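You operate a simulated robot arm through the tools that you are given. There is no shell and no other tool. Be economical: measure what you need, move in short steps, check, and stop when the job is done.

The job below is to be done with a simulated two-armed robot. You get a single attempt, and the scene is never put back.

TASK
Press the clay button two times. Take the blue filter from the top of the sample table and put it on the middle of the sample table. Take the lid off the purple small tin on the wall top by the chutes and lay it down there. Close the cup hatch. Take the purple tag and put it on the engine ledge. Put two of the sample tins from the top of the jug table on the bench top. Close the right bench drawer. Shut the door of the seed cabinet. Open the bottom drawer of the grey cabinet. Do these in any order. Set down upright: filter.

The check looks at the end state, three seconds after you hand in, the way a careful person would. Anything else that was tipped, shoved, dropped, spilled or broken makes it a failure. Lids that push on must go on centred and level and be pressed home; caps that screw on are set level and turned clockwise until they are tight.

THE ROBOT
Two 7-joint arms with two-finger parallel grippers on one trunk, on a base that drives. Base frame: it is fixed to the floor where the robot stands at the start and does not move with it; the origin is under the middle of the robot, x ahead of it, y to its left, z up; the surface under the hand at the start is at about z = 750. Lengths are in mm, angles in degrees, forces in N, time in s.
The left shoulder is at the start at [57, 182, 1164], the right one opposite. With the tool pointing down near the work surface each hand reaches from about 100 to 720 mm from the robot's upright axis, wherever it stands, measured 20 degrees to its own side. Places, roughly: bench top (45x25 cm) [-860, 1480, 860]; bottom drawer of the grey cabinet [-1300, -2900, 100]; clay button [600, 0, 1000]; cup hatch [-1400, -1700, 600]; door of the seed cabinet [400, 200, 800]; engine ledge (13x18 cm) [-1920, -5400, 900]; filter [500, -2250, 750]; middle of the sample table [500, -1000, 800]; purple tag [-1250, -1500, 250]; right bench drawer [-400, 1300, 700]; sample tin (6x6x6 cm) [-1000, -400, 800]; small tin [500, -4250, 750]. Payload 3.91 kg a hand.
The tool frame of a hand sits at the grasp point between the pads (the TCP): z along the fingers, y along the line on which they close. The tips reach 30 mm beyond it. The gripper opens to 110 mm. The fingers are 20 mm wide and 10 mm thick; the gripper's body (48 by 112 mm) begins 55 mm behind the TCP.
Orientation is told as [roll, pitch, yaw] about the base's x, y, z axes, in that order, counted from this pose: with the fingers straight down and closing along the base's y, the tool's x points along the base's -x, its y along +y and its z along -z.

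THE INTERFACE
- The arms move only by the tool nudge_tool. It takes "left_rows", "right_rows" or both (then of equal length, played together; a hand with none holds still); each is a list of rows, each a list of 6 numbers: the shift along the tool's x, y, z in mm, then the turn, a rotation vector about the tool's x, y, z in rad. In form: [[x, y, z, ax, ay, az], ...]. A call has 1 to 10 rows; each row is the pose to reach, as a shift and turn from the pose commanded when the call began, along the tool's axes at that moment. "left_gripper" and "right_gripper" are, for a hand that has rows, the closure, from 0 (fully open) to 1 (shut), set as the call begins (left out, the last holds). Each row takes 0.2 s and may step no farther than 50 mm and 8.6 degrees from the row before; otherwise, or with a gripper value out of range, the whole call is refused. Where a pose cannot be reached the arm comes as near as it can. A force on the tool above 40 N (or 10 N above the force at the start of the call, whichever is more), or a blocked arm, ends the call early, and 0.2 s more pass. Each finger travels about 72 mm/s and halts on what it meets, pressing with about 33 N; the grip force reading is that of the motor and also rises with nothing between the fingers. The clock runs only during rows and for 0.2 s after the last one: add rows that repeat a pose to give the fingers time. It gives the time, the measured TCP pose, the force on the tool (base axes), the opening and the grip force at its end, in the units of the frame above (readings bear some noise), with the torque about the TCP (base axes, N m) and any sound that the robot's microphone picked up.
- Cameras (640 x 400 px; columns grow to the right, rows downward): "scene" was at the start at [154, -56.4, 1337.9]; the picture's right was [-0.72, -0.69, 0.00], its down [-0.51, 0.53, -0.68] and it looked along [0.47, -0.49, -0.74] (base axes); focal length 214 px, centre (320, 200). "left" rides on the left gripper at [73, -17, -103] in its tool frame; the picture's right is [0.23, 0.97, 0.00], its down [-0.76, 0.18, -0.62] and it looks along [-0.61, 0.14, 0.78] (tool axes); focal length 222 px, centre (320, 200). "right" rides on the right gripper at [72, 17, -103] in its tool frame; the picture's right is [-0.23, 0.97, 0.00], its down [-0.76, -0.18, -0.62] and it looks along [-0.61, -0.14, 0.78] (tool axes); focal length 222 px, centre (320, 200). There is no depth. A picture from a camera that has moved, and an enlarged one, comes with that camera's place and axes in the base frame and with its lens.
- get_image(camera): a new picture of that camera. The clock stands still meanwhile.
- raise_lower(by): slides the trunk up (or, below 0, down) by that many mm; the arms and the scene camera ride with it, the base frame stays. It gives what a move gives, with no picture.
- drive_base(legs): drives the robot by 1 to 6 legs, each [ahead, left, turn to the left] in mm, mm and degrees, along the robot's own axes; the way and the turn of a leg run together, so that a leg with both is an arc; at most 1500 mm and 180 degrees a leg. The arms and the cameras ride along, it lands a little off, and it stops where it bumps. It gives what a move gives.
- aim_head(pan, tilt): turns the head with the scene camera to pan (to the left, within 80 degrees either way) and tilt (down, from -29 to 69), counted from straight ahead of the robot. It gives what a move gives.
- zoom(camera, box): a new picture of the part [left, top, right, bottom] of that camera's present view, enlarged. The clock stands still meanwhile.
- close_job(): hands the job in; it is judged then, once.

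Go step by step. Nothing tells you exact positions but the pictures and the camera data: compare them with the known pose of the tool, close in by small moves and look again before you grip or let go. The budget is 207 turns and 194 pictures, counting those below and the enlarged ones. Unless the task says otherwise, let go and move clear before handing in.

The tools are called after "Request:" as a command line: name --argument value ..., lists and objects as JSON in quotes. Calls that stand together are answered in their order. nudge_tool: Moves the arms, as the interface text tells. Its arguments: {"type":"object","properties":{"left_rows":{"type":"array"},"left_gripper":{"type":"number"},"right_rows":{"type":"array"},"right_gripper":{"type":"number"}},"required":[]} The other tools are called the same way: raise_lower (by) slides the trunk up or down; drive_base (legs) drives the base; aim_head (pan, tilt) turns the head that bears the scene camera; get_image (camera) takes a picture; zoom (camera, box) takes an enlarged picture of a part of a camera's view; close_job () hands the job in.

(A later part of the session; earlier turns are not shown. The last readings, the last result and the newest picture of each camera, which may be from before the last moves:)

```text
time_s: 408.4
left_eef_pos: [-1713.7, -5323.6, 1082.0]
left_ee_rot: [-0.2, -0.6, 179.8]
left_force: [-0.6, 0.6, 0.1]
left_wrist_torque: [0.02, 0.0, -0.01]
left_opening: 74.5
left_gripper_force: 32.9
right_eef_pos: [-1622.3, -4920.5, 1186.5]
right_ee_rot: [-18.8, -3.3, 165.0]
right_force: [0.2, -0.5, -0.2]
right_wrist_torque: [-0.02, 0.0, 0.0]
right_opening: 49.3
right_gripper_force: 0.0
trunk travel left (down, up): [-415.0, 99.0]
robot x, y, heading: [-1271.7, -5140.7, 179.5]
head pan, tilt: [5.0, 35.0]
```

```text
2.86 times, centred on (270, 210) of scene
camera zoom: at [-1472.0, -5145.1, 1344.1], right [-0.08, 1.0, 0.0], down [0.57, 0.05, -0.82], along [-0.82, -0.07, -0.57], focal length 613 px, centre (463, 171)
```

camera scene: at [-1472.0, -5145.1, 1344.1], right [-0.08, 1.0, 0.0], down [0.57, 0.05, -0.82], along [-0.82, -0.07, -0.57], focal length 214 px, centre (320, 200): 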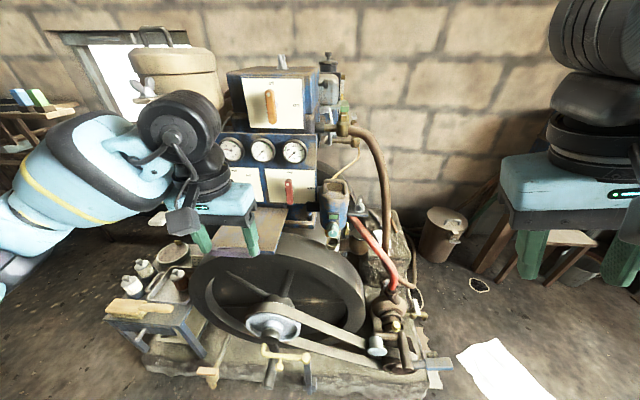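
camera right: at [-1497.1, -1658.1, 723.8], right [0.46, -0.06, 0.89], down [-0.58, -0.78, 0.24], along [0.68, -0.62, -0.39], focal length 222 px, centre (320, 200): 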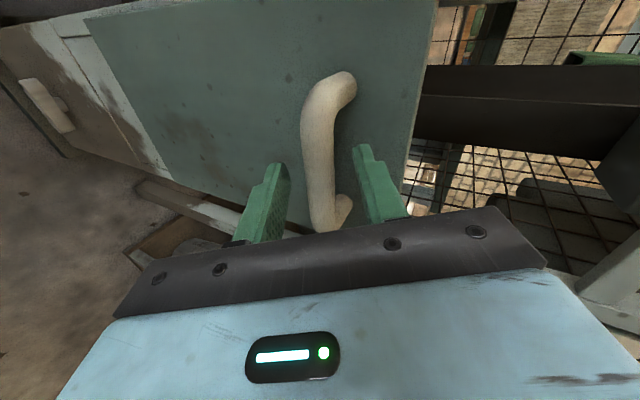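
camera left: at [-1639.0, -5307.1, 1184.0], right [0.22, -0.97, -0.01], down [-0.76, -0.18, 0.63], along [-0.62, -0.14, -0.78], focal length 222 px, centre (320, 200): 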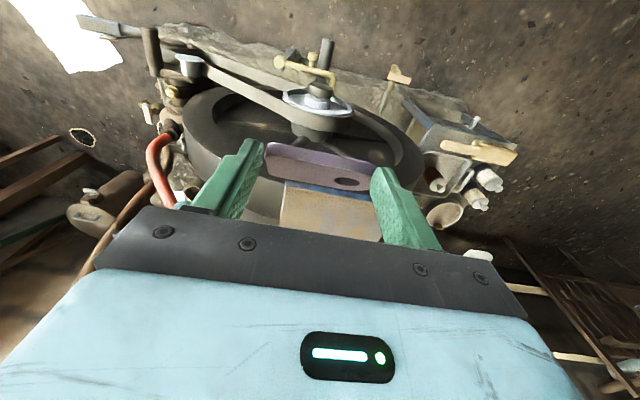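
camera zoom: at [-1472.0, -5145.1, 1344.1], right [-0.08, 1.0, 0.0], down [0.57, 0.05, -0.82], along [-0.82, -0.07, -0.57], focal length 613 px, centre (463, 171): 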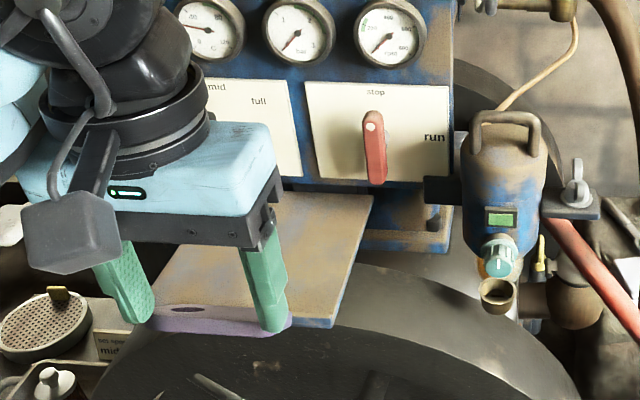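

The ledge spans x≈-1851…-2035, y≈-5297…-5430, z≈897. The tag sits tilted 40° in the grip (it was taken with a 40° hand tilt), so I'll tilt the hand forward 40° again and bring it above the ledge.

Request:
nudge_tool --left_rows '[[-25, 6, 0, 0, -0.117, 0], [-50, 13, 0, 0, -0.233, 0], [-75, 19, 0, 0, -0.35, 0], [-100, 25, 10, 0, -0.467, 0], [-125, 32, 30, 0, -0.583, 0], [-150, 38, 50, 0, -0.69, 0], [-170, 38, 70, 0, -0.69, 0], [-170, 38, 70, 0, -0.69, 0]]'

Request:
zoom --camera "scene" --box '[160, 120, 360, 280]'

Request:
get_image --camera "left"

```text
time_s: 410.2
left_eef_pos: [-1885.7, -5360.4, 1014.1]
left_ee_rot: [-0.2, -40.2, 179.9]
left_force: [-0.9, 0.5, -0.3]
left_wrist_torque: [-0.01, -0.02, -0.01]
left_opening: 74.3
left_gripper_force: 33.2
right_eef_pos: [-1621.5, -4921.2, 1186.7]
right_ee_rot: [-18.8, -3.4, 164.9]
right_force: [0.1, 0.1, -0.2]
right_wrist_torque: [-0.02, -0.01, 0.0]
right_opening: 49.5
right_gripper_force: 0.1
trunk travel left (down, up): [-415.0, 99.0]
robot x, y, heading: [-1274.1, -5140.3, 179.5]
head pan, tilt: [5.0, 35.0]
```

```text
2.50 times, centred on (260, 200) of scene
camera zoom: at [-1471.6, -5145.3, 1344.2], right [-0.08, 1.0, 0.0], down [0.57, 0.05, -0.82], along [-0.82, -0.07, -0.57], focal length 536 px, centre (470, 200)
```

zoom: 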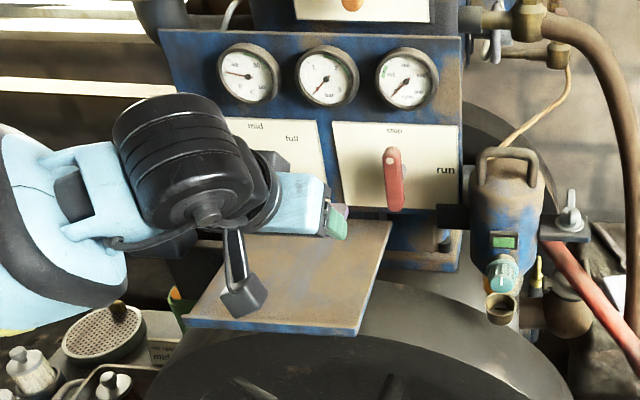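

```text
27 pictures are left
camera left: at [-1761.5, -5344.6, 1045.9], right [0.17, -0.97, -0.15], down [-0.18, -0.18, 0.97], along [-0.97, -0.14, -0.21], focal length 222 px, centre (320, 200)
```

left: 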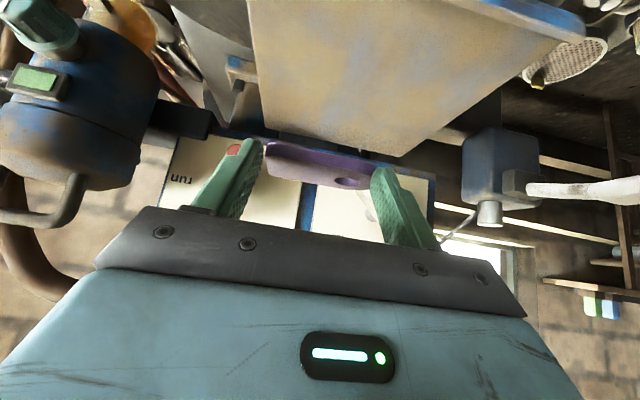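

Tag is flat above the ledge. Lower straight down.

Request:
nudge_tool --left_rows '[[15, 7, 18, 0, 0, 0], [30, 14, 36, 0, 0, 0], [42, 14, 50, 0, 0, 0], [50, 14, 59, 0, 0, 0], [53, 14, 63, 0, 0, 0]]'

```text
time_s: 411.4
left_eef_pos: [-1884.4, -5374.8, 939.5]
left_ee_rot: [-0.4, -41.1, -179.9]
left_force: [1.9, -2.9, 28.1]
left_wrist_torque: [-0.12, 0.48, 0.06]
left_opening: 74.6
left_gripper_force: 32.9
right_eef_pos: [-1619.8, -4920.0, 1188.4]
right_ee_rot: [-18.7, -3.4, 164.9]
right_force: [-0.4, -0.3, 1.0]
right_wrist_torque: [0.02, -0.02, 0.0]
right_opening: 49.6
right_gripper_force: 0.0
trunk travel left (down, up): [-415.0, 99.0]
robot x, y, heading: [-1276.4, -5139.3, 179.9]
head pan, tilt: [5.0, 35.0]
```

Contact (28 N) at z≈939. Relieve and release.

Request:
nudge_tool --left_rows '[[-3, 0, -3, 0, 0, 0], [-3, 0, -3, 0, 0, 0]]'

Request:
nudge_tool --left_rows '[[0, 0, 0, 0, 0, 0], [0, 0, 0, 0, 0, 0], [0, 0, 0, 0, 0, 0]]' --left_gripper 0.12

Request:
nudge_tool --left_rows '[[-20, 0, -24, 0, 0, 0], [-45, 0, -53, 0, 0, 0], [-40, 0, -90, 0, 0, 0], [-30, 0, -130, 0, 0, 0], [-20, 0, -170, 0, 0, 0], [-20, 0, -190, 0, 0, 0]]'

Request:
zoom --camera "scene" --box '[160, 120, 360, 280]'

```text
time_s: 412.0
left_eef_pos: [-1886.0, -5374.4, 938.8]
left_ee_rot: [-0.4, -40.5, -179.9]
left_force: [-2.5, -3.2, 23.8]
left_wrist_torque: [-0.06, 0.61, 0.05]
left_opening: 74.7
left_gripper_force: 33.1
right_eef_pos: [-1620.5, -4920.1, 1187.6]
right_ee_rot: [-18.6, -3.4, 165.0]
right_force: [1.0, -0.4, 0.0]
right_wrist_torque: [0.0, 0.0, 0.03]
right_opening: 49.5
right_gripper_force: 0.1
trunk travel left (down, up): [-415.0, 99.0]
robot x, y, heading: [-1275.0, -5140.8, 179.7]
head pan, tilt: [5.0, 35.0]
```

```text
time_s: 412.8
left_eef_pos: [-1883.5, -5371.2, 938.3]
left_ee_rot: [-0.3, -40.3, 179.6]
left_force: [-2.3, 11.4, 10.4]
left_wrist_torque: [-0.61, -0.64, 0.53]
left_opening: 88.1
left_gripper_force: 0.0
right_eef_pos: [-1620.5, -4918.4, 1187.0]
right_ee_rot: [-18.6, -3.3, 165.0]
right_force: [-0.2, -1.2, 0.4]
right_wrist_torque: [0.04, 0.01, 0.0]
right_opening: 49.5
right_gripper_force: 0.1
trunk travel left (down, up): [-415.0, 99.0]
robot x, y, heading: [-1276.4, -5144.6, 179.6]
head pan, tilt: [5.0, 35.0]
```

```text
time_s: 414.2
left_eef_pos: [-1777.4, -5376.3, 1093.4]
left_ee_rot: [-0.1, -40.0, 179.9]
left_force: [0.2, 0.1, 1.0]
left_wrist_torque: [-0.03, 0.0, -0.02]
left_opening: 96.8
left_gripper_force: 0.0
right_eef_pos: [-1621.9, -4920.8, 1187.1]
right_ee_rot: [-18.8, -3.4, 164.9]
right_force: [-0.1, 0.2, -1.0]
right_wrist_torque: [0.0, -0.01, 0.0]
right_opening: 49.6
right_gripper_force: 0.2
trunk travel left (down, up): [-415.0, 99.0]
robot x, y, heading: [-1277.2, -5139.6, 179.9]
head pan, tilt: [5.0, 35.0]
```

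```text
2.50 times, centred on (260, 200) of scene
camera zoom: at [-1471.9, -5145.0, 1344.1], right [-0.08, 1.0, 0.0], down [0.57, 0.05, -0.82], along [-0.82, -0.07, -0.57], focal length 536 px, centre (470, 200)
```

zoom: 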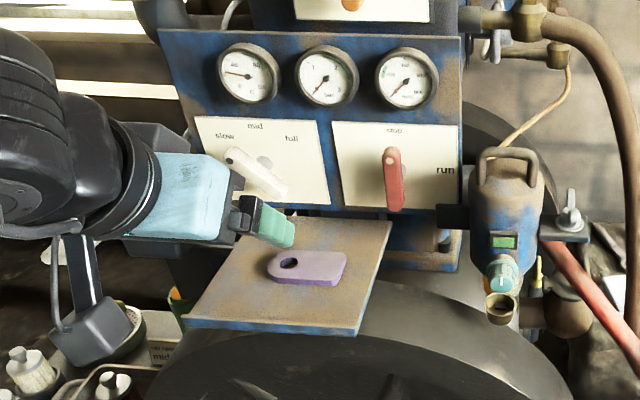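

The tag lies flat on the ledge. Tuck the left hand and head to the wall top by the chutes for the small tin.

Request:
nudge_tool --left_rows '[[0, 0, -30, 0, 0.14, 0], [0, 0, -60, 0, 0.28, 0], [0, 0, -90, 0, 0.42, 0], [0, 0, -110, 0, 0.56, 0], [0, 0, -130, 0, 0.69, 0]]' --right_rows '[[0, 0, 0, 0.1, 0.05, 0], [0, 0, 0, 0.2, 0.1, 0], [0, 0, 0, 0.3, 0.1, 0.08], [0, 0, 0, 0.33, 0.06, 0.1], [0, 0, 0, 0.33, 0.06, 0.1]]'

Request:
drive_base --legs '[[0, 0, -90], [1120, 0, 0], [0, 0, -90], [1000, 0, 0]]'

Request:
aim_head --pan -15 --tilt 30

Request:
get_image --camera "scene"

```text
time_s: 415.4
left_eef_pos: [-1693.9, -5376.4, 1193.0]
left_ee_rot: [-0.2, -0.4, 179.8]
left_force: [0.8, -0.1, 0.5]
left_wrist_torque: [0.02, 0.03, 0.01]
left_opening: 96.8
left_gripper_force: 0.0
right_eef_pos: [-1622.3, -4921.8, 1186.2]
right_ee_rot: [-37.4, -3.0, 158.3]
right_force: [0.2, -0.5, 0.1]
right_wrist_torque: [0.0, -0.03, -0.03]
right_opening: 49.7
right_gripper_force: 0.2
trunk travel left (down, up): [-415.0, 99.0]
robot x, y, heading: [-1272.5, -5140.6, 179.7]
head pan, tilt: [5.0, 35.0]
```

```text
time_s: 431.3
left_eef_pos: [-405.1, -3799.0, 1191.2]
left_ee_rot: [-0.3, -0.6, -1.5]
left_force: [0.2, 1.0, -0.8]
left_wrist_torque: [0.0, 0.0, -0.03]
left_opening: 96.9
left_gripper_force: 0.0
right_eef_pos: [-487.8, -4252.1, 1186.4]
right_ee_rot: [-37.2, -3.2, -23.1]
right_force: [-0.6, 0.4, 0.5]
right_wrist_torque: [0.01, 0.0, 0.0]
right_opening: 49.7
right_gripper_force: 0.0
trunk travel left (down, up): [-415.0, 99.0]
robot x, y, heading: [-826.4, -4032.0, -1.6]
head pan, tilt: [5.0, 35.0]
stopped in leg 4: the robot was blocked; the commanded pose is now the measured one
```

```text
time_s: 432.1
left_eef_pos: [-407.2, -3799.1, 1194.2]
left_ee_rot: [-0.2, -0.8, -1.5]
left_force: [0.9, 0.2, 1.0]
left_wrist_torque: [0.03, 0.02, 0.0]
left_opening: 96.8
left_gripper_force: 0.1
right_eef_pos: [-490.7, -4250.9, 1188.2]
right_ee_rot: [-37.2, -3.2, -23.1]
right_force: [0.2, 0.4, 0.6]
right_wrist_torque: [0.0, -0.02, 0.0]
right_opening: 49.6
right_gripper_force: 0.1
trunk travel left (down, up): [-415.0, 99.0]
robot x, y, heading: [-825.2, -4026.9, -1.6]
head pan, tilt: [-15.0, 30.0]
```

```text
25 pictures are left
camera scene: at [-641.8, -4053.8, 1353.2], right [-0.28, -0.96, 0.0], down [-0.47, 0.14, -0.87], along [0.83, -0.25, -0.5], focal length 214 px, centre (320, 200)
```

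scene: 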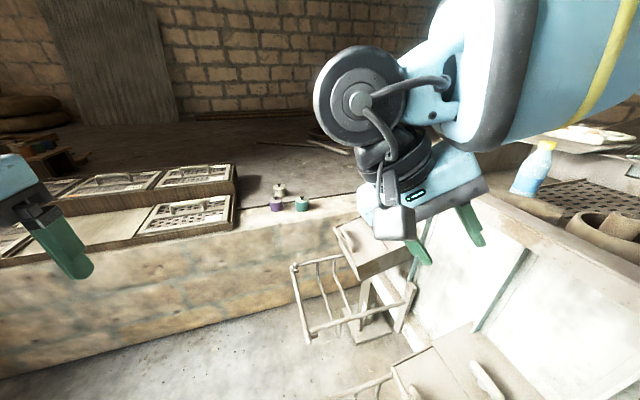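

The purple tin is visible at ≈(313, -4114, 790) with two others. The base touched the machine; back off, go north a bit, then closer. Level the right hand too.

Request:
nudge_tool --right_rows '[[0, 0, 0, -0.13, 0.012, 0], [0, 0, 0, -0.26, 0.024, 0], [0, 0, 0, -0.39, 0.036, 0], [0, 0, 0, -0.52, 0.048, 0], [0, 0, 0, -0.648, 0.06, 0], [0, 0, 0, -0.648, 0.06, 0]]'

Request:
drive_base --legs '[[-60, 0, 1.6], [0, 220, 0], [640, 0, 0]]'

Request:
aim_head --pan -20 --tilt 40

Request:
get_image --camera "scene"

```text
time_s: 433.5
left_eef_pos: [-408.9, -3799.4, 1193.7]
left_ee_rot: [-0.2, -0.8, -1.4]
left_force: [0.6, -0.4, -0.8]
left_wrist_torque: [0.04, 0.0, 0.0]
left_opening: 96.7
left_gripper_force: 0.0
right_eef_pos: [-491.0, -4252.2, 1189.5]
right_ee_rot: [0.0, -0.1, -24.2]
right_force: [0.4, -0.8, 0.4]
right_wrist_torque: [0.01, 0.0, 0.02]
right_opening: 49.6
right_gripper_force: 0.1
trunk travel left (down, up): [-415.0, 99.0]
robot x, y, heading: [-822.8, -4027.1, -1.7]
head pan, tilt: [-15.0, 30.0]
```

```text
time_s: 439.8
left_eef_pos: [175.7, -3569.6, 1190.9]
left_ee_rot: [-0.3, -0.4, -0.2]
left_force: [0.0, 0.2, 0.3]
left_wrist_torque: [-0.01, -0.02, 0.0]
left_opening: 96.8
left_gripper_force: 0.1
right_eef_pos: [103.6, -4024.1, 1185.3]
right_ee_rot: [-0.1, 0.2, -22.9]
right_force: [0.4, 0.3, 0.5]
right_wrist_torque: [0.01, -0.02, 0.0]
right_opening: 49.4
right_gripper_force: 0.0
trunk travel left (down, up): [-415.0, 99.0]
robot x, y, heading: [-243.7, -3804.6, -0.2]
head pan, tilt: [-15.0, 30.0]
```

```text
time_s: 440.5
left_eef_pos: [175.6, -3569.3, 1190.3]
left_ee_rot: [-0.2, -0.4, -0.1]
left_force: [0.1, -0.6, 0.1]
left_wrist_torque: [0.01, -0.02, -0.01]
left_opening: 96.7
left_gripper_force: 0.1
right_eef_pos: [103.1, -4024.4, 1185.4]
right_ee_rot: [-0.2, 0.3, -22.9]
right_force: [-0.4, -0.8, 0.0]
right_wrist_torque: [-0.04, -0.02, -0.04]
right_opening: 49.6
right_gripper_force: 0.0
trunk travel left (down, up): [-415.0, 99.0]
robot x, y, heading: [-242.8, -3806.5, -0.4]
head pan, tilt: [-20.0, 40.0]
```

```text
24 pictures are left
camera scene: at [-59.0, -3835.2, 1336.6], right [-0.35, -0.94, 0.0], down [-0.6, 0.22, -0.77], along [0.72, -0.27, -0.64], focal length 214 px, centre (320, 200)
```

scene: 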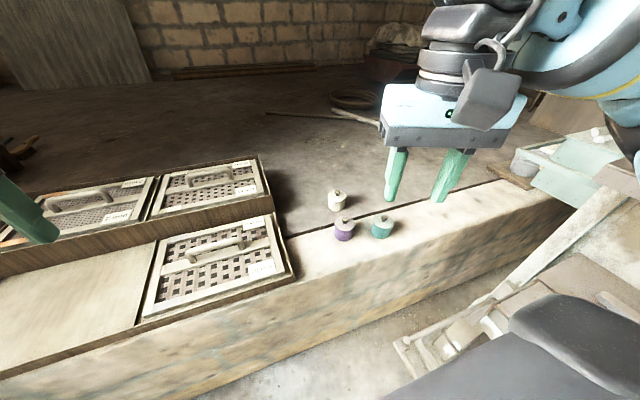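

Request:
zoom --camera "scene" --box '[300, 175, 420, 255]'

Request:
get_image --camera "right"

```text
5.00 times, centred on (360, 215) of scene
camera zoom: at [-59.0, -3835.2, 1336.6], right [-0.35, -0.94, 0.0], down [-0.6, 0.22, -0.77], along [0.72, -0.27, -0.64], focal length 1072 px, centre (120, 125)
```

zoom: 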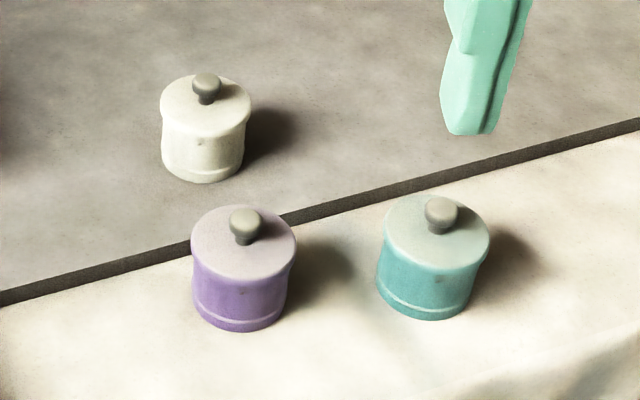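

```text
22 pictures are left
camera right: at [45.0, -3979.1, 1291.1], right [0.59, 0.81, 0.0], down [0.64, -0.46, 0.62], along [0.5, -0.37, -0.78], focal length 222 px, centre (320, 200)
```

right: 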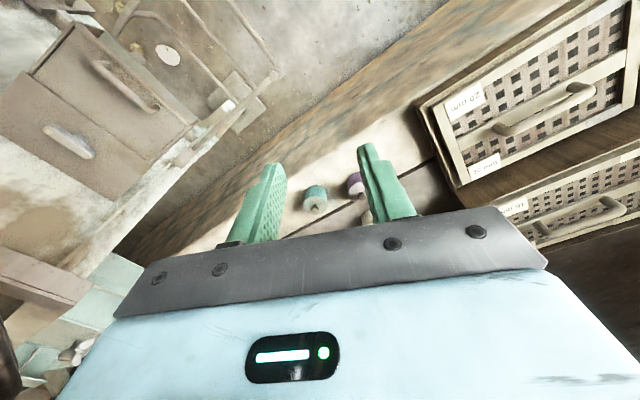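

Lids have knobs. The purple tin is at about (425, -4119), body centre z≈722. Drive closer.

Request:
drive_base --legs '[[150, 0, 0.3], [0, -60, 0]]'

Request:
nudge_tool --right_rows '[[-35, 10, 20, 0, 0, -0.1], [-70, 20, 40, 0, 0, -0.2], [-100, 30, 70, 0, 0, -0.3], [-120, 40, 110, 0, 0, -0.4], [-120, 40, 150, 0, 0, -0.4], [-120, 40, 190, 0, 0, -0.4], [-120, 40, 190, 0, 0, -0.4]]' --right_gripper 0.3

Request:
get_image --camera "right"

Request:
get_image --camera "scene"

```text
time_s: 442.7
left_eef_pos: [323.8, -3627.5, 1190.8]
left_ee_rot: [-0.2, -0.3, 0.0]
left_force: [0.0, -0.6, 0.3]
left_wrist_torque: [-0.02, -0.01, 0.0]
left_opening: 96.7
left_gripper_force: 0.1
right_eef_pos: [253.1, -4082.2, 1186.2]
right_ee_rot: [-0.2, 0.4, -22.7]
right_force: [-0.7, -0.1, 0.3]
right_wrist_torque: [0.01, 0.0, 0.02]
right_opening: 49.6
right_gripper_force: 0.0
trunk travel left (down, up): [-415.0, 99.0]
robot x, y, heading: [-92.7, -3867.2, -0.2]
head pan, tilt: [-20.0, 40.0]
```

```text
time_s: 444.3
left_eef_pos: [323.6, -3627.4, 1190.9]
left_ee_rot: [-0.2, -0.4, 0.1]
left_force: [-0.7, 0.0, 0.7]
left_wrist_torque: [0.0, -0.03, -0.02]
left_opening: 96.9
left_gripper_force: 0.2
right_eef_pos: [378.4, -4091.9, 996.5]
right_ee_rot: [-0.1, 0.3, 0.3]
right_force: [-0.3, -0.2, 0.5]
right_wrist_torque: [-0.01, 0.0, 0.0]
right_opening: 77.1
right_gripper_force: 0.2
trunk travel left (down, up): [-415.0, 99.0]
robot x, y, heading: [-91.9, -3867.5, 0.1]
head pan, tilt: [-20.0, 40.0]
```

```text
21 pictures are left
camera right: at [306.9, -4074.3, 1099.9], right [0.22, 0.98, 0.0], down [0.77, -0.17, 0.62], along [0.6, -0.14, -0.79], focal length 222 px, centre (320, 200)
```

right: 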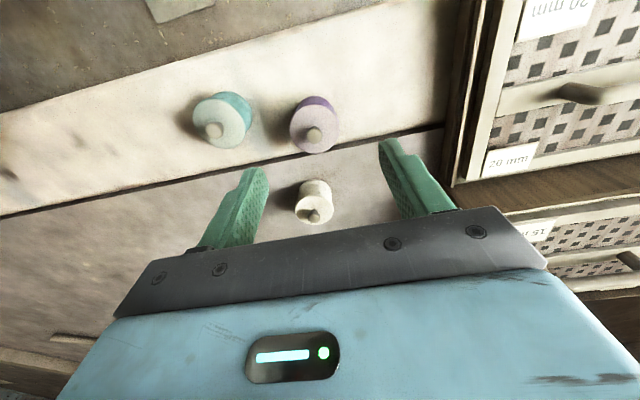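

```text
20 pictures are left
camera scene: at [89.5, -3894.1, 1336.7], right [-0.34, -0.94, 0.0], down [-0.6, 0.22, -0.77], along [0.72, -0.26, -0.64], focal length 214 px, centre (320, 200)
```

scene: 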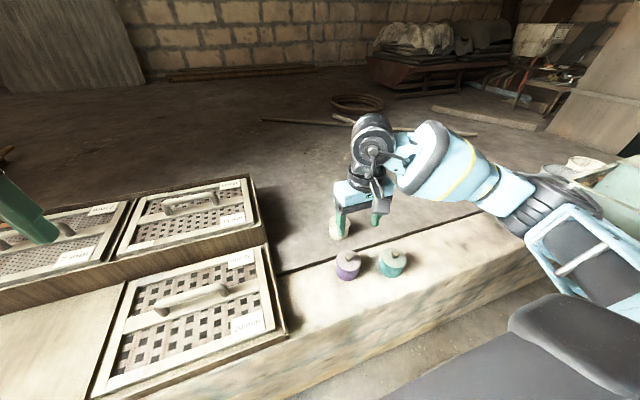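

Knob at (438, -4114, ~764). Move above it and look again.

Request:
nudge_tool --right_rows '[[-20, -8, 30, 0, 0, 0], [-40, -15, 65, 0, 0, 0], [-60, -22, 100, 0, 0, 0], [-60, -22, 140, 0, 0, 0], [-60, -22, 160, 0, 0, 0], [-60, -22, 160, 0, 0, 0]]' --right_gripper 0.55

Request:
get_image --camera "right"

```text
time_s: 445.7
left_eef_pos: [323.2, -3627.2, 1190.1]
left_ee_rot: [-0.2, -0.4, 0.2]
left_force: [0.9, -0.4, -0.1]
left_wrist_torque: [0.0, -0.02, -0.01]
left_opening: 96.9
left_gripper_force: 0.1
right_eef_pos: [436.7, -4114.6, 835.3]
right_ee_rot: [-0.1, 0.3, 0.4]
right_force: [-0.1, -0.7, -0.2]
right_wrist_torque: [-0.03, 0.01, 0.0]
right_opening: 49.6
right_gripper_force: 0.1
trunk travel left (down, up): [-415.0, 99.0]
robot x, y, heading: [-94.2, -3865.8, -0.1]
head pan, tilt: [-20.0, 40.0]
```

```text
19 pictures are left
camera right: at [365.8, -4096.1, 940.3], right [0.22, 0.97, 0.0], down [0.77, -0.17, 0.62], along [0.6, -0.14, -0.79], focal length 222 px, centre (320, 200)
```

right: 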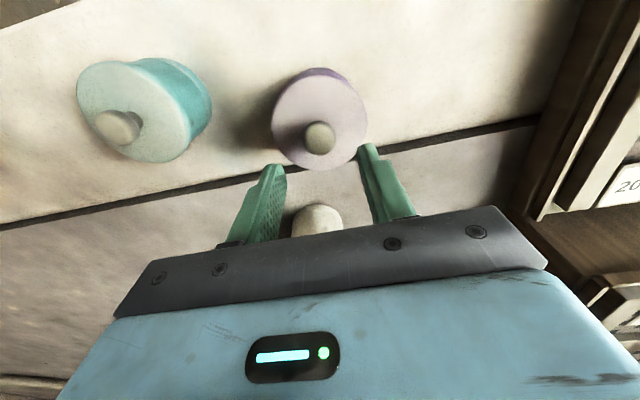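

Aligned over the knob. Lower to the knob and grip.

Request:
nudge_tool --right_rows '[[0, 0, 20, 0, 0, 0], [0, 0, 38, 0, 0, 0], [0, 0, 47, 0, 0, 0], [0, 0, 51, 0, 0, 0], [0, 0, 51, 0, 0, 0]]'

Request:
get_image --camera "right"

```text
time_s: 446.7
left_eef_pos: [321.3, -3627.4, 1191.6]
left_ee_rot: [-0.3, -0.5, 0.1]
left_force: [0.1, 0.4, 0.8]
left_wrist_torque: [0.04, 0.0, 0.01]
left_opening: 96.6
left_gripper_force: 0.1
right_eef_pos: [438.4, -4113.3, 794.0]
right_ee_rot: [0.2, -0.3, 0.2]
right_force: [-13.0, -0.7, 25.4]
right_wrist_torque: [-0.13, 0.52, -0.08]
right_opening: 49.5
right_gripper_force: 0.2
trunk travel left (down, up): [-415.0, 99.0]
robot x, y, heading: [-98.1, -3865.6, 0.2]
head pan, tilt: [-20.0, 40.0]
stopped in row 5 (right hand): the force on the tool passed its limit at 46 N (the readings are from after the stop); the commanded pose is now the measured one
```

```text
18 pictures are left
camera right: at [365.8, -4096.0, 898.4], right [0.22, 0.97, 0.0], down [0.76, -0.18, 0.63], along [0.61, -0.14, -0.78], focal length 222 px, centre (320, 200)
```

right: 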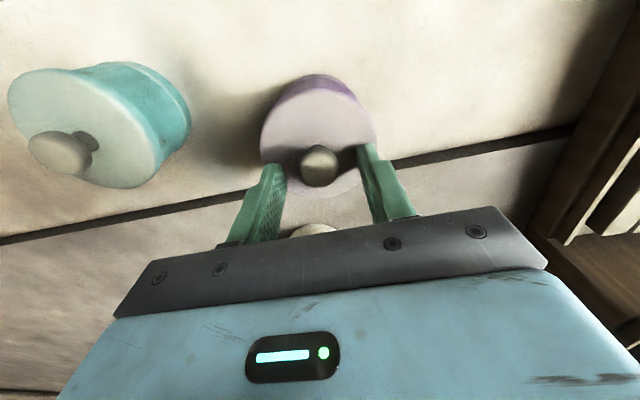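

Fingertips rest on the lid around the knob. Ease up 4 mm and close on the knob.

Request:
nudge_tool --right_rows '[[3, 1, -4, 0, 0, 0], [4, 1, -5, 0, 0, 0], [4, 1, -5, 0, 0, 0]]'

Request:
nudge_tool --right_rows '[[0, 0, 0, 0, 0, 0], [0, 0, 0, 0, 0, 0], [0, 0, 0, 0, 0, 0]]' --right_gripper 1

Request:
nudge_tool --right_rows '[[0, 0, -4, 0, 0, 0], [0, 0, -10, 0, 0, 0], [0, 0, -18, 0, 0, 0], [0, 0, -28, 0, 0, 0], [0, 0, -40, 0, 0, 0]]'

Request:
get_image --camera "right"

```text
time_s: 447.5
left_eef_pos: [323.5, -3626.9, 1190.2]
left_ee_rot: [-0.2, -0.5, 0.1]
left_force: [-1.1, -0.5, -0.4]
left_wrist_torque: [-0.01, -0.02, 0.0]
left_opening: 96.5
left_gripper_force: 0.0
right_eef_pos: [433.5, -4112.5, 794.3]
right_ee_rot: [0.0, 0.0, 0.3]
right_force: [1.1, -0.5, 3.1]
right_wrist_torque: [0.0, -0.07, -0.02]
right_opening: 49.4
right_gripper_force: 0.2
trunk travel left (down, up): [-415.0, 99.0]
robot x, y, heading: [-97.1, -3865.4, 0.1]
head pan, tilt: [-20.0, 40.0]
```

```text
time_s: 448.3
left_eef_pos: [322.2, -3627.8, 1192.9]
left_ee_rot: [-0.3, -0.4, 0.2]
left_force: [0.0, 0.4, 0.0]
left_wrist_torque: [-0.01, 0.0, 0.04]
left_opening: 96.8
left_gripper_force: 0.1
right_eef_pos: [435.0, -4113.2, 794.4]
right_ee_rot: [0.0, -0.1, 0.2]
right_force: [0.3, -0.8, -0.8]
right_wrist_torque: [0.03, -0.01, 0.02]
right_opening: 23.2
right_gripper_force: 32.9
trunk travel left (down, up): [-415.0, 99.0]
robot x, y, heading: [-96.1, -3869.4, -0.2]
head pan, tilt: [-20.0, 40.0]
```

```text
time_s: 449.5
left_eef_pos: [322.8, -3627.8, 1191.2]
left_ee_rot: [-0.1, -0.4, 0.1]
left_force: [0.0, -0.1, 0.0]
left_wrist_torque: [-0.03, -0.02, 0.0]
left_opening: 96.7
left_gripper_force: 0.1
right_eef_pos: [433.5, -4113.5, 834.4]
right_ee_rot: [0.1, -0.2, 0.2]
right_force: [-0.4, 0.3, -0.5]
right_wrist_torque: [0.03, -0.02, -0.02]
right_opening: 22.9
right_gripper_force: 32.8
trunk travel left (down, up): [-415.0, 99.0]
robot x, y, heading: [-92.4, -3864.5, -0.1]
head pan, tilt: [-20.0, 40.0]
```

```text
17 pictures are left
camera right: at [362.4, -4095.1, 939.5], right [0.22, 0.97, 0.0], down [0.76, -0.18, 0.62], along [0.61, -0.14, -0.78], focal length 222 px, centre (320, 200)
```

right: 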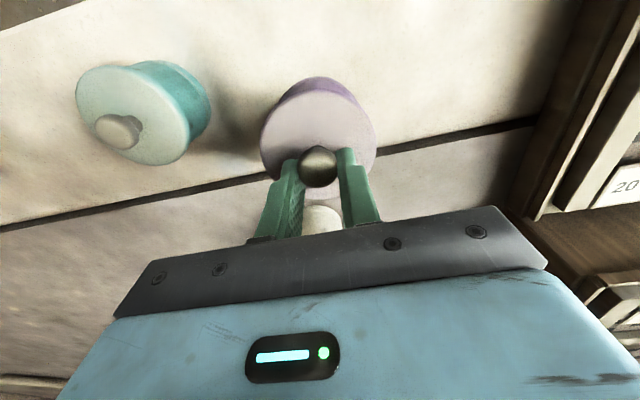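

Request:
zoom --camera "scene" --box '[300, 200, 440, 300]'

```text
4.00 times, centred on (370, 250) of scene
camera zoom: at [89.4, -3894.4, 1336.6], right [-0.34, -0.94, 0.0], down [-0.6, 0.22, -0.77], along [0.72, -0.26, -0.64], focal length 858 px, centre (120, 0)
```

zoom: 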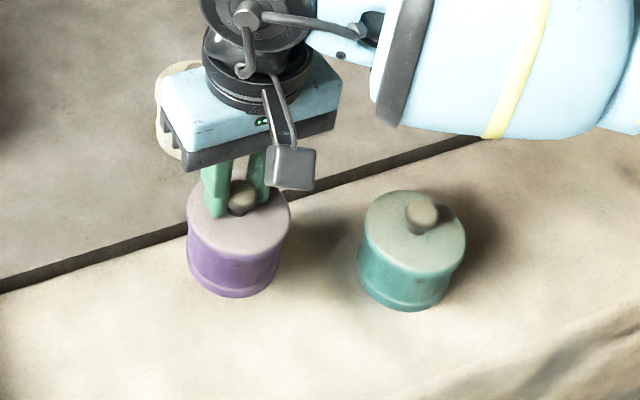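

The whole tin came up: the lid is a tight push-fit, so I need the left hand to hold the body. Set the tin back down first, release, and turn the base toward it.

Request:
nudge_tool --right_rows '[[0, 0, 15, 0, 0, 0], [0, 0, 28, 0, 0, 0], [0, 0, 36, 0, 0, 0], [0, 0, 40, 0, 0, 0], [0, 0, 41, 0, 0, 0]]'

Request:
nudge_tool --right_rows '[[0, 0, 0, 0, 0, 0], [0, 0, 0, 0, 0, 0]]' --right_gripper 0.5

Request:
nudge_tool --right_rows '[[0, 0, -40, 0, 0, 0], [0, 0, -85, 0, 0, 0], [0, 0, -130, 0, 0, 0], [20, 0, -170, 0, 0, 0], [50, 0, -200, 0, 0, 0], [85, 0, -225, 0, 0, 0], [120, 0, -240, 0, 0, 0]]' --left_rows '[[0, 0, 0, 0, -0.131, 0], [0, 0, 0, 0, -0.262, 0], [0, 0, 0, 0, -0.393, 0], [0, 0, 0, 0, -0.524, 0], [0, 0, 0, 0, -0.655, 0], [0, 0, 0, 0, -0.786, 0], [0, 0, 0, 0, -0.917, 0]]'

Request:
drive_base --legs '[[30, 0, 0], [0, 0, -30]]'

Request:
aim_head --pan 0 --tilt 42

Request:
get_image --camera "scene"

```text
time_s: 450.7
left_eef_pos: [322.7, -3628.1, 1190.4]
left_ee_rot: [-0.3, -0.4, 0.1]
left_force: [-0.3, 0.8, -0.4]
left_wrist_torque: [0.03, -0.01, 0.01]
left_opening: 96.8
left_gripper_force: 0.0
right_eef_pos: [434.3, -4114.1, 794.6]
right_ee_rot: [0.2, -0.1, 0.3]
right_force: [-0.2, -0.9, 0.1]
right_wrist_torque: [0.02, -0.02, 0.03]
right_opening: 22.9
right_gripper_force: 33.3
trunk travel left (down, up): [-415.0, 99.0]
robot x, y, heading: [-94.7, -3863.6, 0.2]
head pan, tilt: [-20.0, 40.0]
heard: snap
```

```text
time_s: 451.3
left_eef_pos: [323.1, -3627.1, 1192.2]
left_ee_rot: [-0.3, -0.4, 0.2]
left_force: [0.2, 0.2, -0.1]
left_wrist_torque: [0.01, -0.03, 0.01]
left_opening: 96.9
left_gripper_force: 0.0
right_eef_pos: [434.7, -4113.1, 794.6]
right_ee_rot: [0.1, 0.0, 0.2]
right_force: [-0.3, -0.6, 0.1]
right_wrist_torque: [-0.04, 0.02, 0.03]
right_opening: 55.2
right_gripper_force: 0.1
trunk travel left (down, up): [-415.0, 99.0]
robot x, y, heading: [-94.3, -3870.5, -0.1]
head pan, tilt: [-20.0, 40.0]
heard: snap
```

```text
time_s: 452.9
left_eef_pos: [322.4, -3627.5, 1191.9]
left_ee_rot: [-0.4, -53.2, 0.4]
left_force: [0.4, -0.2, -0.1]
left_wrist_torque: [-0.03, 0.0, 0.01]
left_opening: 96.9
left_gripper_force: 0.0
right_eef_pos: [312.9, -4113.0, 1034.3]
right_ee_rot: [0.0, -0.2, 0.2]
right_force: [-0.5, -0.6, 0.2]
right_wrist_torque: [-0.01, -0.01, -0.01]
right_opening: 54.8
right_gripper_force: 0.1
trunk travel left (down, up): [-415.0, 99.0]
robot x, y, heading: [-95.4, -3864.5, -0.1]
head pan, tilt: [-20.0, 40.0]
```

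```text
time_s: 455.2
left_eef_pos: [416.4, -3865.7, 1191.5]
left_ee_rot: [-0.5, -52.9, -29.3]
left_force: [0.9, 0.4, 0.6]
left_wrist_torque: [0.0, -0.03, 0.0]
left_opening: 97.0
left_gripper_force: 0.1
right_eef_pos: [167.9, -4283.9, 1033.1]
right_ee_rot: [0.1, -0.1, -29.5]
right_force: [0.1, 0.4, -0.1]
right_wrist_torque: [0.02, 0.01, -0.02]
right_opening: 55.0
right_gripper_force: 0.1
trunk travel left (down, up): [-415.0, 99.0]
robot x, y, heading: [-68.5, -3868.1, -29.9]
head pan, tilt: [-20.0, 40.0]
```

```text
time_s: 456.0
left_eef_pos: [416.1, -3866.3, 1190.7]
left_ee_rot: [-0.4, -53.0, -29.4]
left_force: [-0.5, 0.7, 0.2]
left_wrist_torque: [-0.03, -0.01, 0.01]
left_opening: 96.6
left_gripper_force: 0.0
right_eef_pos: [166.9, -4283.5, 1033.3]
right_ee_rot: [0.1, -0.1, -29.3]
right_force: [-0.7, -0.2, 0.4]
right_wrist_torque: [-0.02, -0.01, 0.05]
right_opening: 54.7
right_gripper_force: 0.0
trunk travel left (down, up): [-415.0, 99.0]
robot x, y, heading: [-65.6, -3864.9, -30.0]
head pan, tilt: [0.0, 42.0]
```

```text
15 pictures are left
camera scene: at [97.9, -3959.8, 1333.7], right [-0.5, -0.87, 0.0], down [-0.58, 0.33, -0.74], along [0.65, -0.37, -0.67], focal length 214 px, centre (320, 200)
```

scene: 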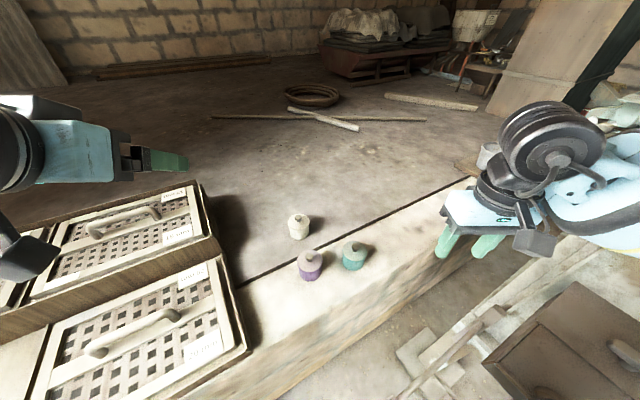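

Robot now faces the tin (≈558 ahead, 36 left). Bring the left hand, tilted forward, down behind the tin to hold its body.

Request:
nudge_tool --left_rows '[[0, -48, 0, 0, 0, 0], [0, -96, 0, 0, 0, 0], [0, -144, 0, 0, 0, 0], [0, -192, 0, 0, -0.06, 0], [20, -205, 15, 0, -0.12, 0], [58, -205, 44, 0, -0.12, 0], [96, -205, 73, 0, -0.12, 0], [134, -205, 101, 0, -0.12, 0], [172, -205, 130, 0, -0.12, 0], [210, -205, 159, 0, -0.12, 0]]' --left_gripper 0.05

Request:
nudge_tool --left_rows '[[32, 0, 25, 0, 0, 0], [58, 0, 58, 0, 0, 0], [76, 0, 92, 0, 0, 0], [82, 0, 110, 0, 0, 0], [82, 0, 110, 0, 0, 0]]'

Request:
get_image --camera "left"

Request:
zoom --camera "scene" --box '[220, 180, 420, 320]'

```text
time_s: 458.2
left_eef_pos: [314.9, -4046.7, 929.0]
left_ee_rot: [-0.5, -59.9, -29.2]
left_force: [0.8, -0.6, 0.3]
left_wrist_torque: [0.01, -0.01, 0.0]
left_opening: 104.4
left_gripper_force: 0.1
right_eef_pos: [169.5, -4283.9, 1034.9]
right_ee_rot: [0.1, -0.1, -29.4]
right_force: [0.1, 0.2, 0.0]
right_wrist_torque: [-0.01, 0.02, 0.0]
right_opening: 54.7
right_gripper_force: 0.0
trunk travel left (down, up): [-415.0, 99.0]
robot x, y, heading: [-64.4, -3866.3, -29.6]
head pan, tilt: [0.0, 42.0]
```

```text
time_s: 459.4
left_eef_pos: [362.7, -4072.5, 801.5]
left_ee_rot: [-0.4, -59.9, -29.3]
left_force: [-0.4, -0.7, 0.7]
left_wrist_torque: [0.0, 0.03, -0.01]
left_opening: 104.6
left_gripper_force: 0.1
right_eef_pos: [168.3, -4283.5, 1033.6]
right_ee_rot: [0.1, -0.1, -29.4]
right_force: [-0.6, 1.3, 0.8]
right_wrist_torque: [-0.01, 0.0, 0.02]
right_opening: 55.0
right_gripper_force: 0.1
trunk travel left (down, up): [-415.0, 99.0]
robot x, y, heading: [-68.3, -3865.2, -29.6]
head pan, tilt: [0.0, 42.0]
```

```text
14 pictures are left
camera left: at [245.2, -4024.4, 790.8], right [0.38, 0.9, -0.2], down [-0.05, 0.23, 0.97], along [0.92, -0.36, 0.13], focal length 222 px, centre (320, 200)
```

left: 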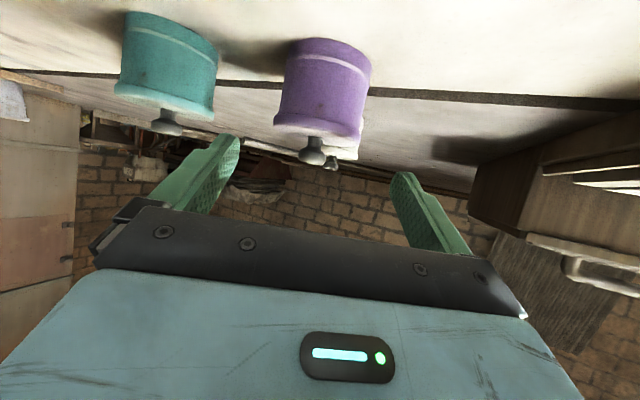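

```text
2.86 times, centred on (320, 250) of scene
camera zoom: at [97.9, -3959.7, 1333.7], right [-0.5, -0.87, 0.0], down [-0.58, 0.33, -0.74], along [0.65, -0.37, -0.67], focal length 613 px, centre (320, 57)
```

zoom: 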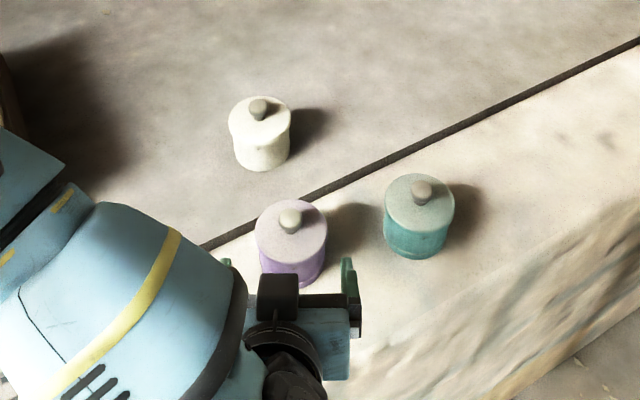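

Laterally aligned. Steepen the left hand to ~45° (so its camera clears the wall top), lower, and slide the fingers around the tin body.

Request:
nudge_tool --left_rows '[[19, 0, 11, 0, 0.09, 0], [38, 0, 22, 0, 0.18, 0], [57, 0, 33, 0, 0.26, 0], [44, 0, 56, 0, 0.26, 0], [31, 0, 78, 0, 0.26, 0], [19, 0, 99, 0, 0.26, 0], [19, 0, 99, 0, 0.26, 0]]'

Request:
get_image --camera "left"

```text
time_s: 461.0
left_eef_pos: [427.4, -4109.8, 736.8]
left_ee_rot: [-0.3, -44.9, -29.4]
left_force: [0.5, 0.1, -1.0]
left_wrist_torque: [0.0, -0.01, 0.0]
left_opening: 104.6
left_gripper_force: 0.1
right_eef_pos: [169.4, -4283.7, 1034.3]
right_ee_rot: [0.1, -0.1, -29.4]
right_force: [-0.5, -0.8, 0.2]
right_wrist_torque: [0.02, 0.0, -0.04]
right_opening: 55.3
right_gripper_force: 0.0
trunk travel left (down, up): [-415.0, 99.0]
robot x, y, heading: [-64.3, -3867.5, -29.5]
head pan, tilt: [0.0, 42.0]
```

```text
12 pictures are left
camera left: at [312.7, -4063.6, 757.9], right [0.34, 0.93, -0.16], down [0.18, 0.11, 0.98], along [0.92, -0.36, -0.13], focal length 222 px, centre (320, 200)
```

left: 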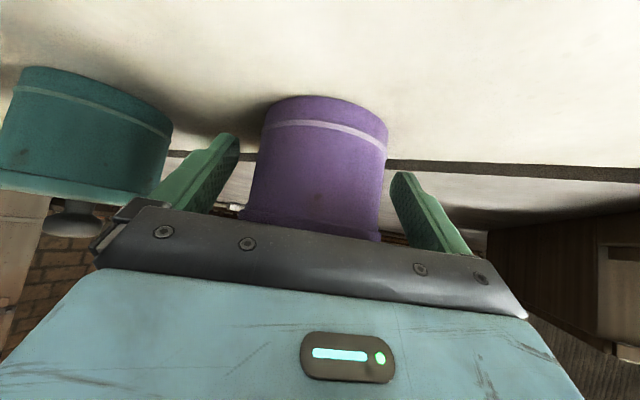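

Tin body is between the left fingers. Close the left gripper on the body.

Request:
nudge_tool --left_rows '[[0, 0, 0, 0, 0, 0], [0, 0, 0, 0, 0, 0], [0, 0, 0, 0, 0, 0], [0, 0, 0, 0, 0, 0]]' --left_gripper 0.8

Request:
nudge_tool --right_rows '[[-30, 40, 0, 0, 0, 0], [-50, 80, 0, 0, 0, 0], [-70, 120, 0, 0, 0, 0], [-90, 160, 0, 0, 0, 0], [-110, 200, 10, 0, 0, 0], [-128, 240, 20, 0, 0, 0], [-145, 280, 30, 0, 0, 0], [-145, 280, 65, 0, 0, 0], [-145, 280, 100, 0, 0, 0], [-145, 280, 130, 0, 0, 0]]'

Request:
get_image --camera "right"

```text
time_s: 462.0
left_eef_pos: [427.3, -4110.7, 735.9]
left_ee_rot: [-0.4, -44.9, -29.4]
left_force: [-0.3, 0.5, -0.3]
left_wrist_torque: [0.0, 0.01, 0.02]
left_opening: 72.8
left_gripper_force: 32.8
right_eef_pos: [168.0, -4283.4, 1033.6]
right_ee_rot: [0.1, -0.2, -29.4]
right_force: [0.0, -0.1, 0.4]
right_wrist_torque: [-0.02, -0.02, 0.0]
right_opening: 55.1
right_gripper_force: 0.0
trunk travel left (down, up): [-415.0, 99.0]
robot x, y, heading: [-62.9, -3868.5, -29.7]
head pan, tilt: [0.0, 42.0]
heard: snap
```

```text
time_s: 464.2
left_eef_pos: [427.9, -4111.9, 736.2]
left_ee_rot: [-0.3, -44.9, -29.4]
left_force: [0.3, 0.4, 0.2]
left_wrist_torque: [0.07, -0.01, 0.02]
left_opening: 72.1
left_gripper_force: 32.6
right_eef_pos: [431.8, -4110.7, 905.1]
right_ee_rot: [0.1, -0.1, -29.3]
right_force: [-0.7, -0.7, 0.7]
right_wrist_torque: [0.04, 0.0, 0.02]
right_opening: 55.1
right_gripper_force: 0.0
trunk travel left (down, up): [-415.0, 99.0]
robot x, y, heading: [-67.2, -3865.9, -29.8]
head pan, tilt: [0.0, 42.0]
```

```text
11 pictures are left
camera right: at [378.1, -4059.6, 1008.9], right [0.68, 0.74, 0.0], down [0.57, -0.53, 0.62], along [0.46, -0.42, -0.78], focal length 222 px, centre (320, 200)
```

right: 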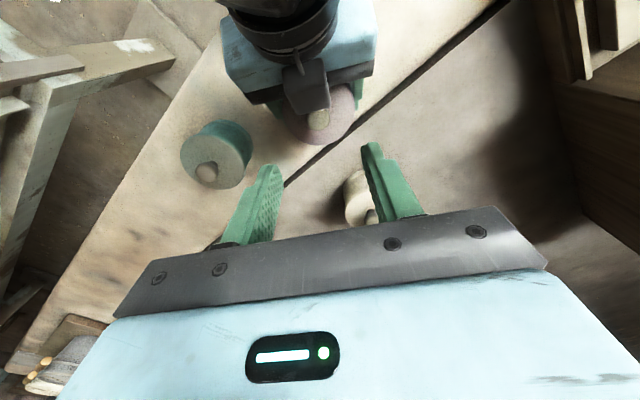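

Left holds the body (73 mm). The knob is right under the right gripper. Lower with a slight forward bias to stay clear of the left hand.

Request:
nudge_tool --right_rows '[[-6, 1, 35, 0, 0, 0], [-6, 1, 65, 0, 0, 0], [-6, 1, 88, 0, 0, 0], [-6, 1, 102, 0, 0, 0], [-6, 1, 107, 0, 0, 0], [-6, 1, 107, 0, 0, 0]]'

Request:
get_image --camera "right"

```text
time_s: 465.6
left_eef_pos: [428.7, -4110.7, 736.4]
left_ee_rot: [-0.3, -44.9, -29.4]
left_force: [0.0, 0.7, -0.6]
left_wrist_torque: [-0.01, 0.0, 0.0]
left_opening: 72.2
left_gripper_force: 33.3
right_eef_pos: [439.3, -4114.4, 797.2]
right_ee_rot: [0.1, 0.0, -29.4]
right_force: [-0.2, -0.4, 1.2]
right_wrist_torque: [0.01, -0.06, -0.05]
right_opening: 54.8
right_gripper_force: 0.1
trunk travel left (down, up): [-415.0, 99.0]
robot x, y, heading: [-66.9, -3868.4, -30.0]
head pan, tilt: [0.0, 42.0]
```

```text
10 pictures are left
camera right: at [384.3, -4061.7, 901.5], right [0.68, 0.74, 0.0], down [0.57, -0.53, 0.62], along [0.46, -0.42, -0.78], focal length 222 px, centre (320, 200)
```

right: 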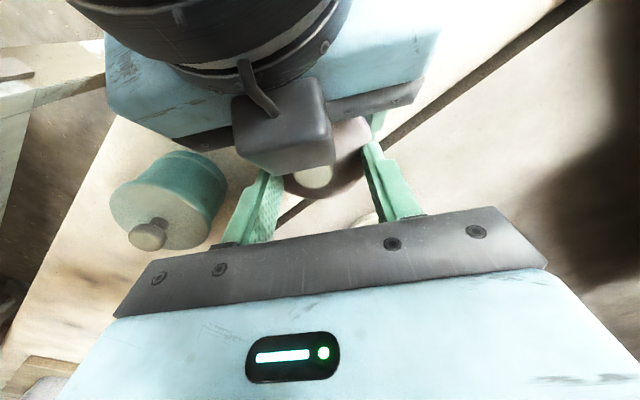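

Knob is between the right fingers. Close and pull up.

Request:
nudge_tool --right_rows '[[0, 0, 0, 0, 0, 0], [0, 0, 0, 0, 0, 0], [0, 0, 0, 0, 0, 0]]' --right_gripper 1

Request:
nudge_tool --right_rows '[[0, 0, -3, 0, 0, 0], [0, 0, -7, 0, 0, 0], [0, 0, -12, 0, 0, 0], [0, 0, -20, 0, 0, 0], [0, 0, -35, 0, 0, 0], [0, 0, -60, 0, 0, 0], [0, 0, -90, 0, 0, 0]]'

Request:
zoom --camera "scene" --box '[220, 160, 440, 320]'

```text
time_s: 466.4
left_eef_pos: [429.1, -4109.2, 735.6]
left_ee_rot: [-0.1, -45.0, -29.4]
left_force: [6.1, 8.2, 0.8]
left_wrist_torque: [-0.18, 0.14, -0.02]
left_opening: 72.1
left_gripper_force: 32.8
right_eef_pos: [439.5, -4114.3, 796.8]
right_ee_rot: [-0.1, -0.1, -29.5]
right_force: [-5.0, -8.1, 3.0]
right_wrist_torque: [-0.17, 0.15, 0.14]
right_opening: 23.0
right_gripper_force: 33.4
trunk travel left (down, up): [-415.0, 99.0]
robot x, y, heading: [-63.4, -3865.3, -29.7]
head pan, tilt: [0.0, 42.0]
```

```text
time_s: 468.0
left_eef_pos: [427.4, -4108.4, 734.7]
left_ee_rot: [-0.1, -45.0, -29.5]
left_force: [0.1, -1.3, 8.0]
left_wrist_torque: [0.11, -0.24, 0.0]
left_opening: 71.9
left_gripper_force: 32.6
right_eef_pos: [438.3, -4111.5, 891.2]
right_ee_rot: [0.2, -0.2, -29.4]
right_force: [0.3, 0.2, -1.1]
right_wrist_torque: [0.03, 0.0, 0.04]
right_opening: 22.2
right_gripper_force: 32.9
trunk travel left (down, up): [-415.0, 99.0]
robot x, y, heading: [-66.7, -3871.2, -29.7]
head pan, tilt: [0.0, 42.0]
```

```text
2.50 times, centred on (330, 240) of scene
camera zoom: at [97.0, -3959.5, 1334.0], right [-0.5, -0.87, 0.0], down [-0.58, 0.33, -0.74], along [0.65, -0.37, -0.67], focal length 536 px, centre (295, 100)
```

zoom: 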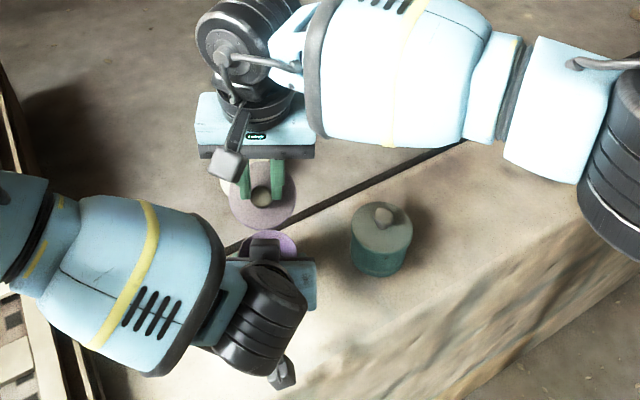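

The lid is off: right holds it, the body stays with the left. Release the body, retreat the left hand, raise the lid, and rotate the base back to lay the lid on the free wall top north of the tin.

Request:
nudge_tool --left_rows '[[0, 0, 0, 0, 0, 0], [0, 0, 0, 0, 0, 0], [0, 0, 0, 0, 0, 0]]' --left_gripper 0.05 --right_rows '[[0, 0, -20, 0, 0, 0], [0, 0, -50, 0, 0, 0], [0, 0, -80, 0, 0, 0]]'

Request:
nudge_tool --left_rows '[[20, 0, -20, 0, 0, 0], [38, 0, -45, 0, 0, 0], [50, 0, -80, 0, 0, 0], [50, 0, -125, 0, 0, 0], [40, 0, -170, 0, 0, 0], [20, 0, -210, 0, 0, 0], [0, 20, -250, 0, 0, 0], [-20, 55, -270, 0, 0, 0], [-30, 95, -280, 0, 0, 0], [-30, 135, -290, 0, 0, 0]]'

Request:
drive_base --legs '[[0, 0, 30]]'

Request:
get_image --camera "scene"

```text
time_s: 468.8
left_eef_pos: [427.7, -4110.3, 736.1]
left_ee_rot: [-0.3, -45.0, -29.5]
left_force: [0.0, 0.0, -0.8]
left_wrist_torque: [-0.03, -0.01, 0.03]
left_opening: 104.6
left_gripper_force: 0.0
right_eef_pos: [437.3, -4112.2, 968.3]
right_ee_rot: [0.1, -0.1, -29.4]
right_force: [1.0, 0.1, -0.3]
right_wrist_torque: [0.01, -0.01, -0.04]
right_opening: 22.3
right_gripper_force: 33.0
trunk travel left (down, up): [-415.0, 99.0]
robot x, y, heading: [-68.1, -3868.0, -29.5]
head pan, tilt: [0.0, 42.0]
```

```text
time_s: 471.0
left_eef_pos: [365.7, -3948.8, 948.1]
left_ee_rot: [-0.5, -44.9, -29.4]
left_force: [-0.8, 0.5, 0.3]
left_wrist_torque: [-0.02, -0.02, -0.01]
left_opening: 104.5
left_gripper_force: 0.0
left hand out of reach, approached as far as the arm can: row 9, 10
right_eef_pos: [438.2, -4111.1, 968.9]
right_ee_rot: [0.0, 0.0, -29.5]
right_force: [-1.6, 0.4, -0.8]
right_wrist_torque: [0.01, 0.01, 0.04]
right_opening: 22.6
right_gripper_force: 33.2
trunk travel left (down, up): [-415.0, 99.0]
robot x, y, heading: [-63.8, -3865.8, -29.5]
head pan, tilt: [0.0, 42.0]
```

```text
time_s: 472.9
left_eef_pos: [348.5, -3721.7, 947.9]
left_ee_rot: [-0.3, -44.9, 0.6]
left_force: [-0.1, -0.3, -0.7]
left_wrist_torque: [0.04, -0.02, 0.02]
left_opening: 104.5
left_gripper_force: 0.0
right_eef_pos: [493.5, -3825.9, 968.2]
right_ee_rot: [0.1, -0.1, 0.7]
right_force: [0.3, -1.4, -0.2]
right_wrist_torque: [-0.01, 0.01, -0.01]
right_opening: 22.4
right_gripper_force: 32.7
trunk travel left (down, up): [-415.0, 99.0]
robot x, y, heading: [-63.7, -3864.4, 0.2]
head pan, tilt: [0.0, 42.0]
```

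```text
8 pictures are left
camera scene: at [123.0, -3863.8, 1333.6], right [0.01, -1.0, 0.0], down [-0.67, 0.0, -0.74], along [0.74, 0.01, -0.67], focal length 214 px, centre (320, 200)
```

scene: 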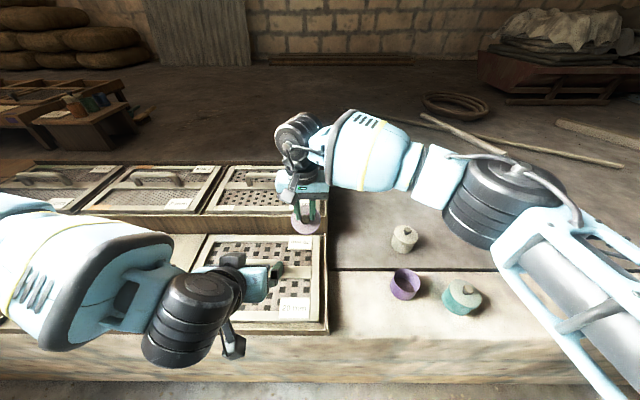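

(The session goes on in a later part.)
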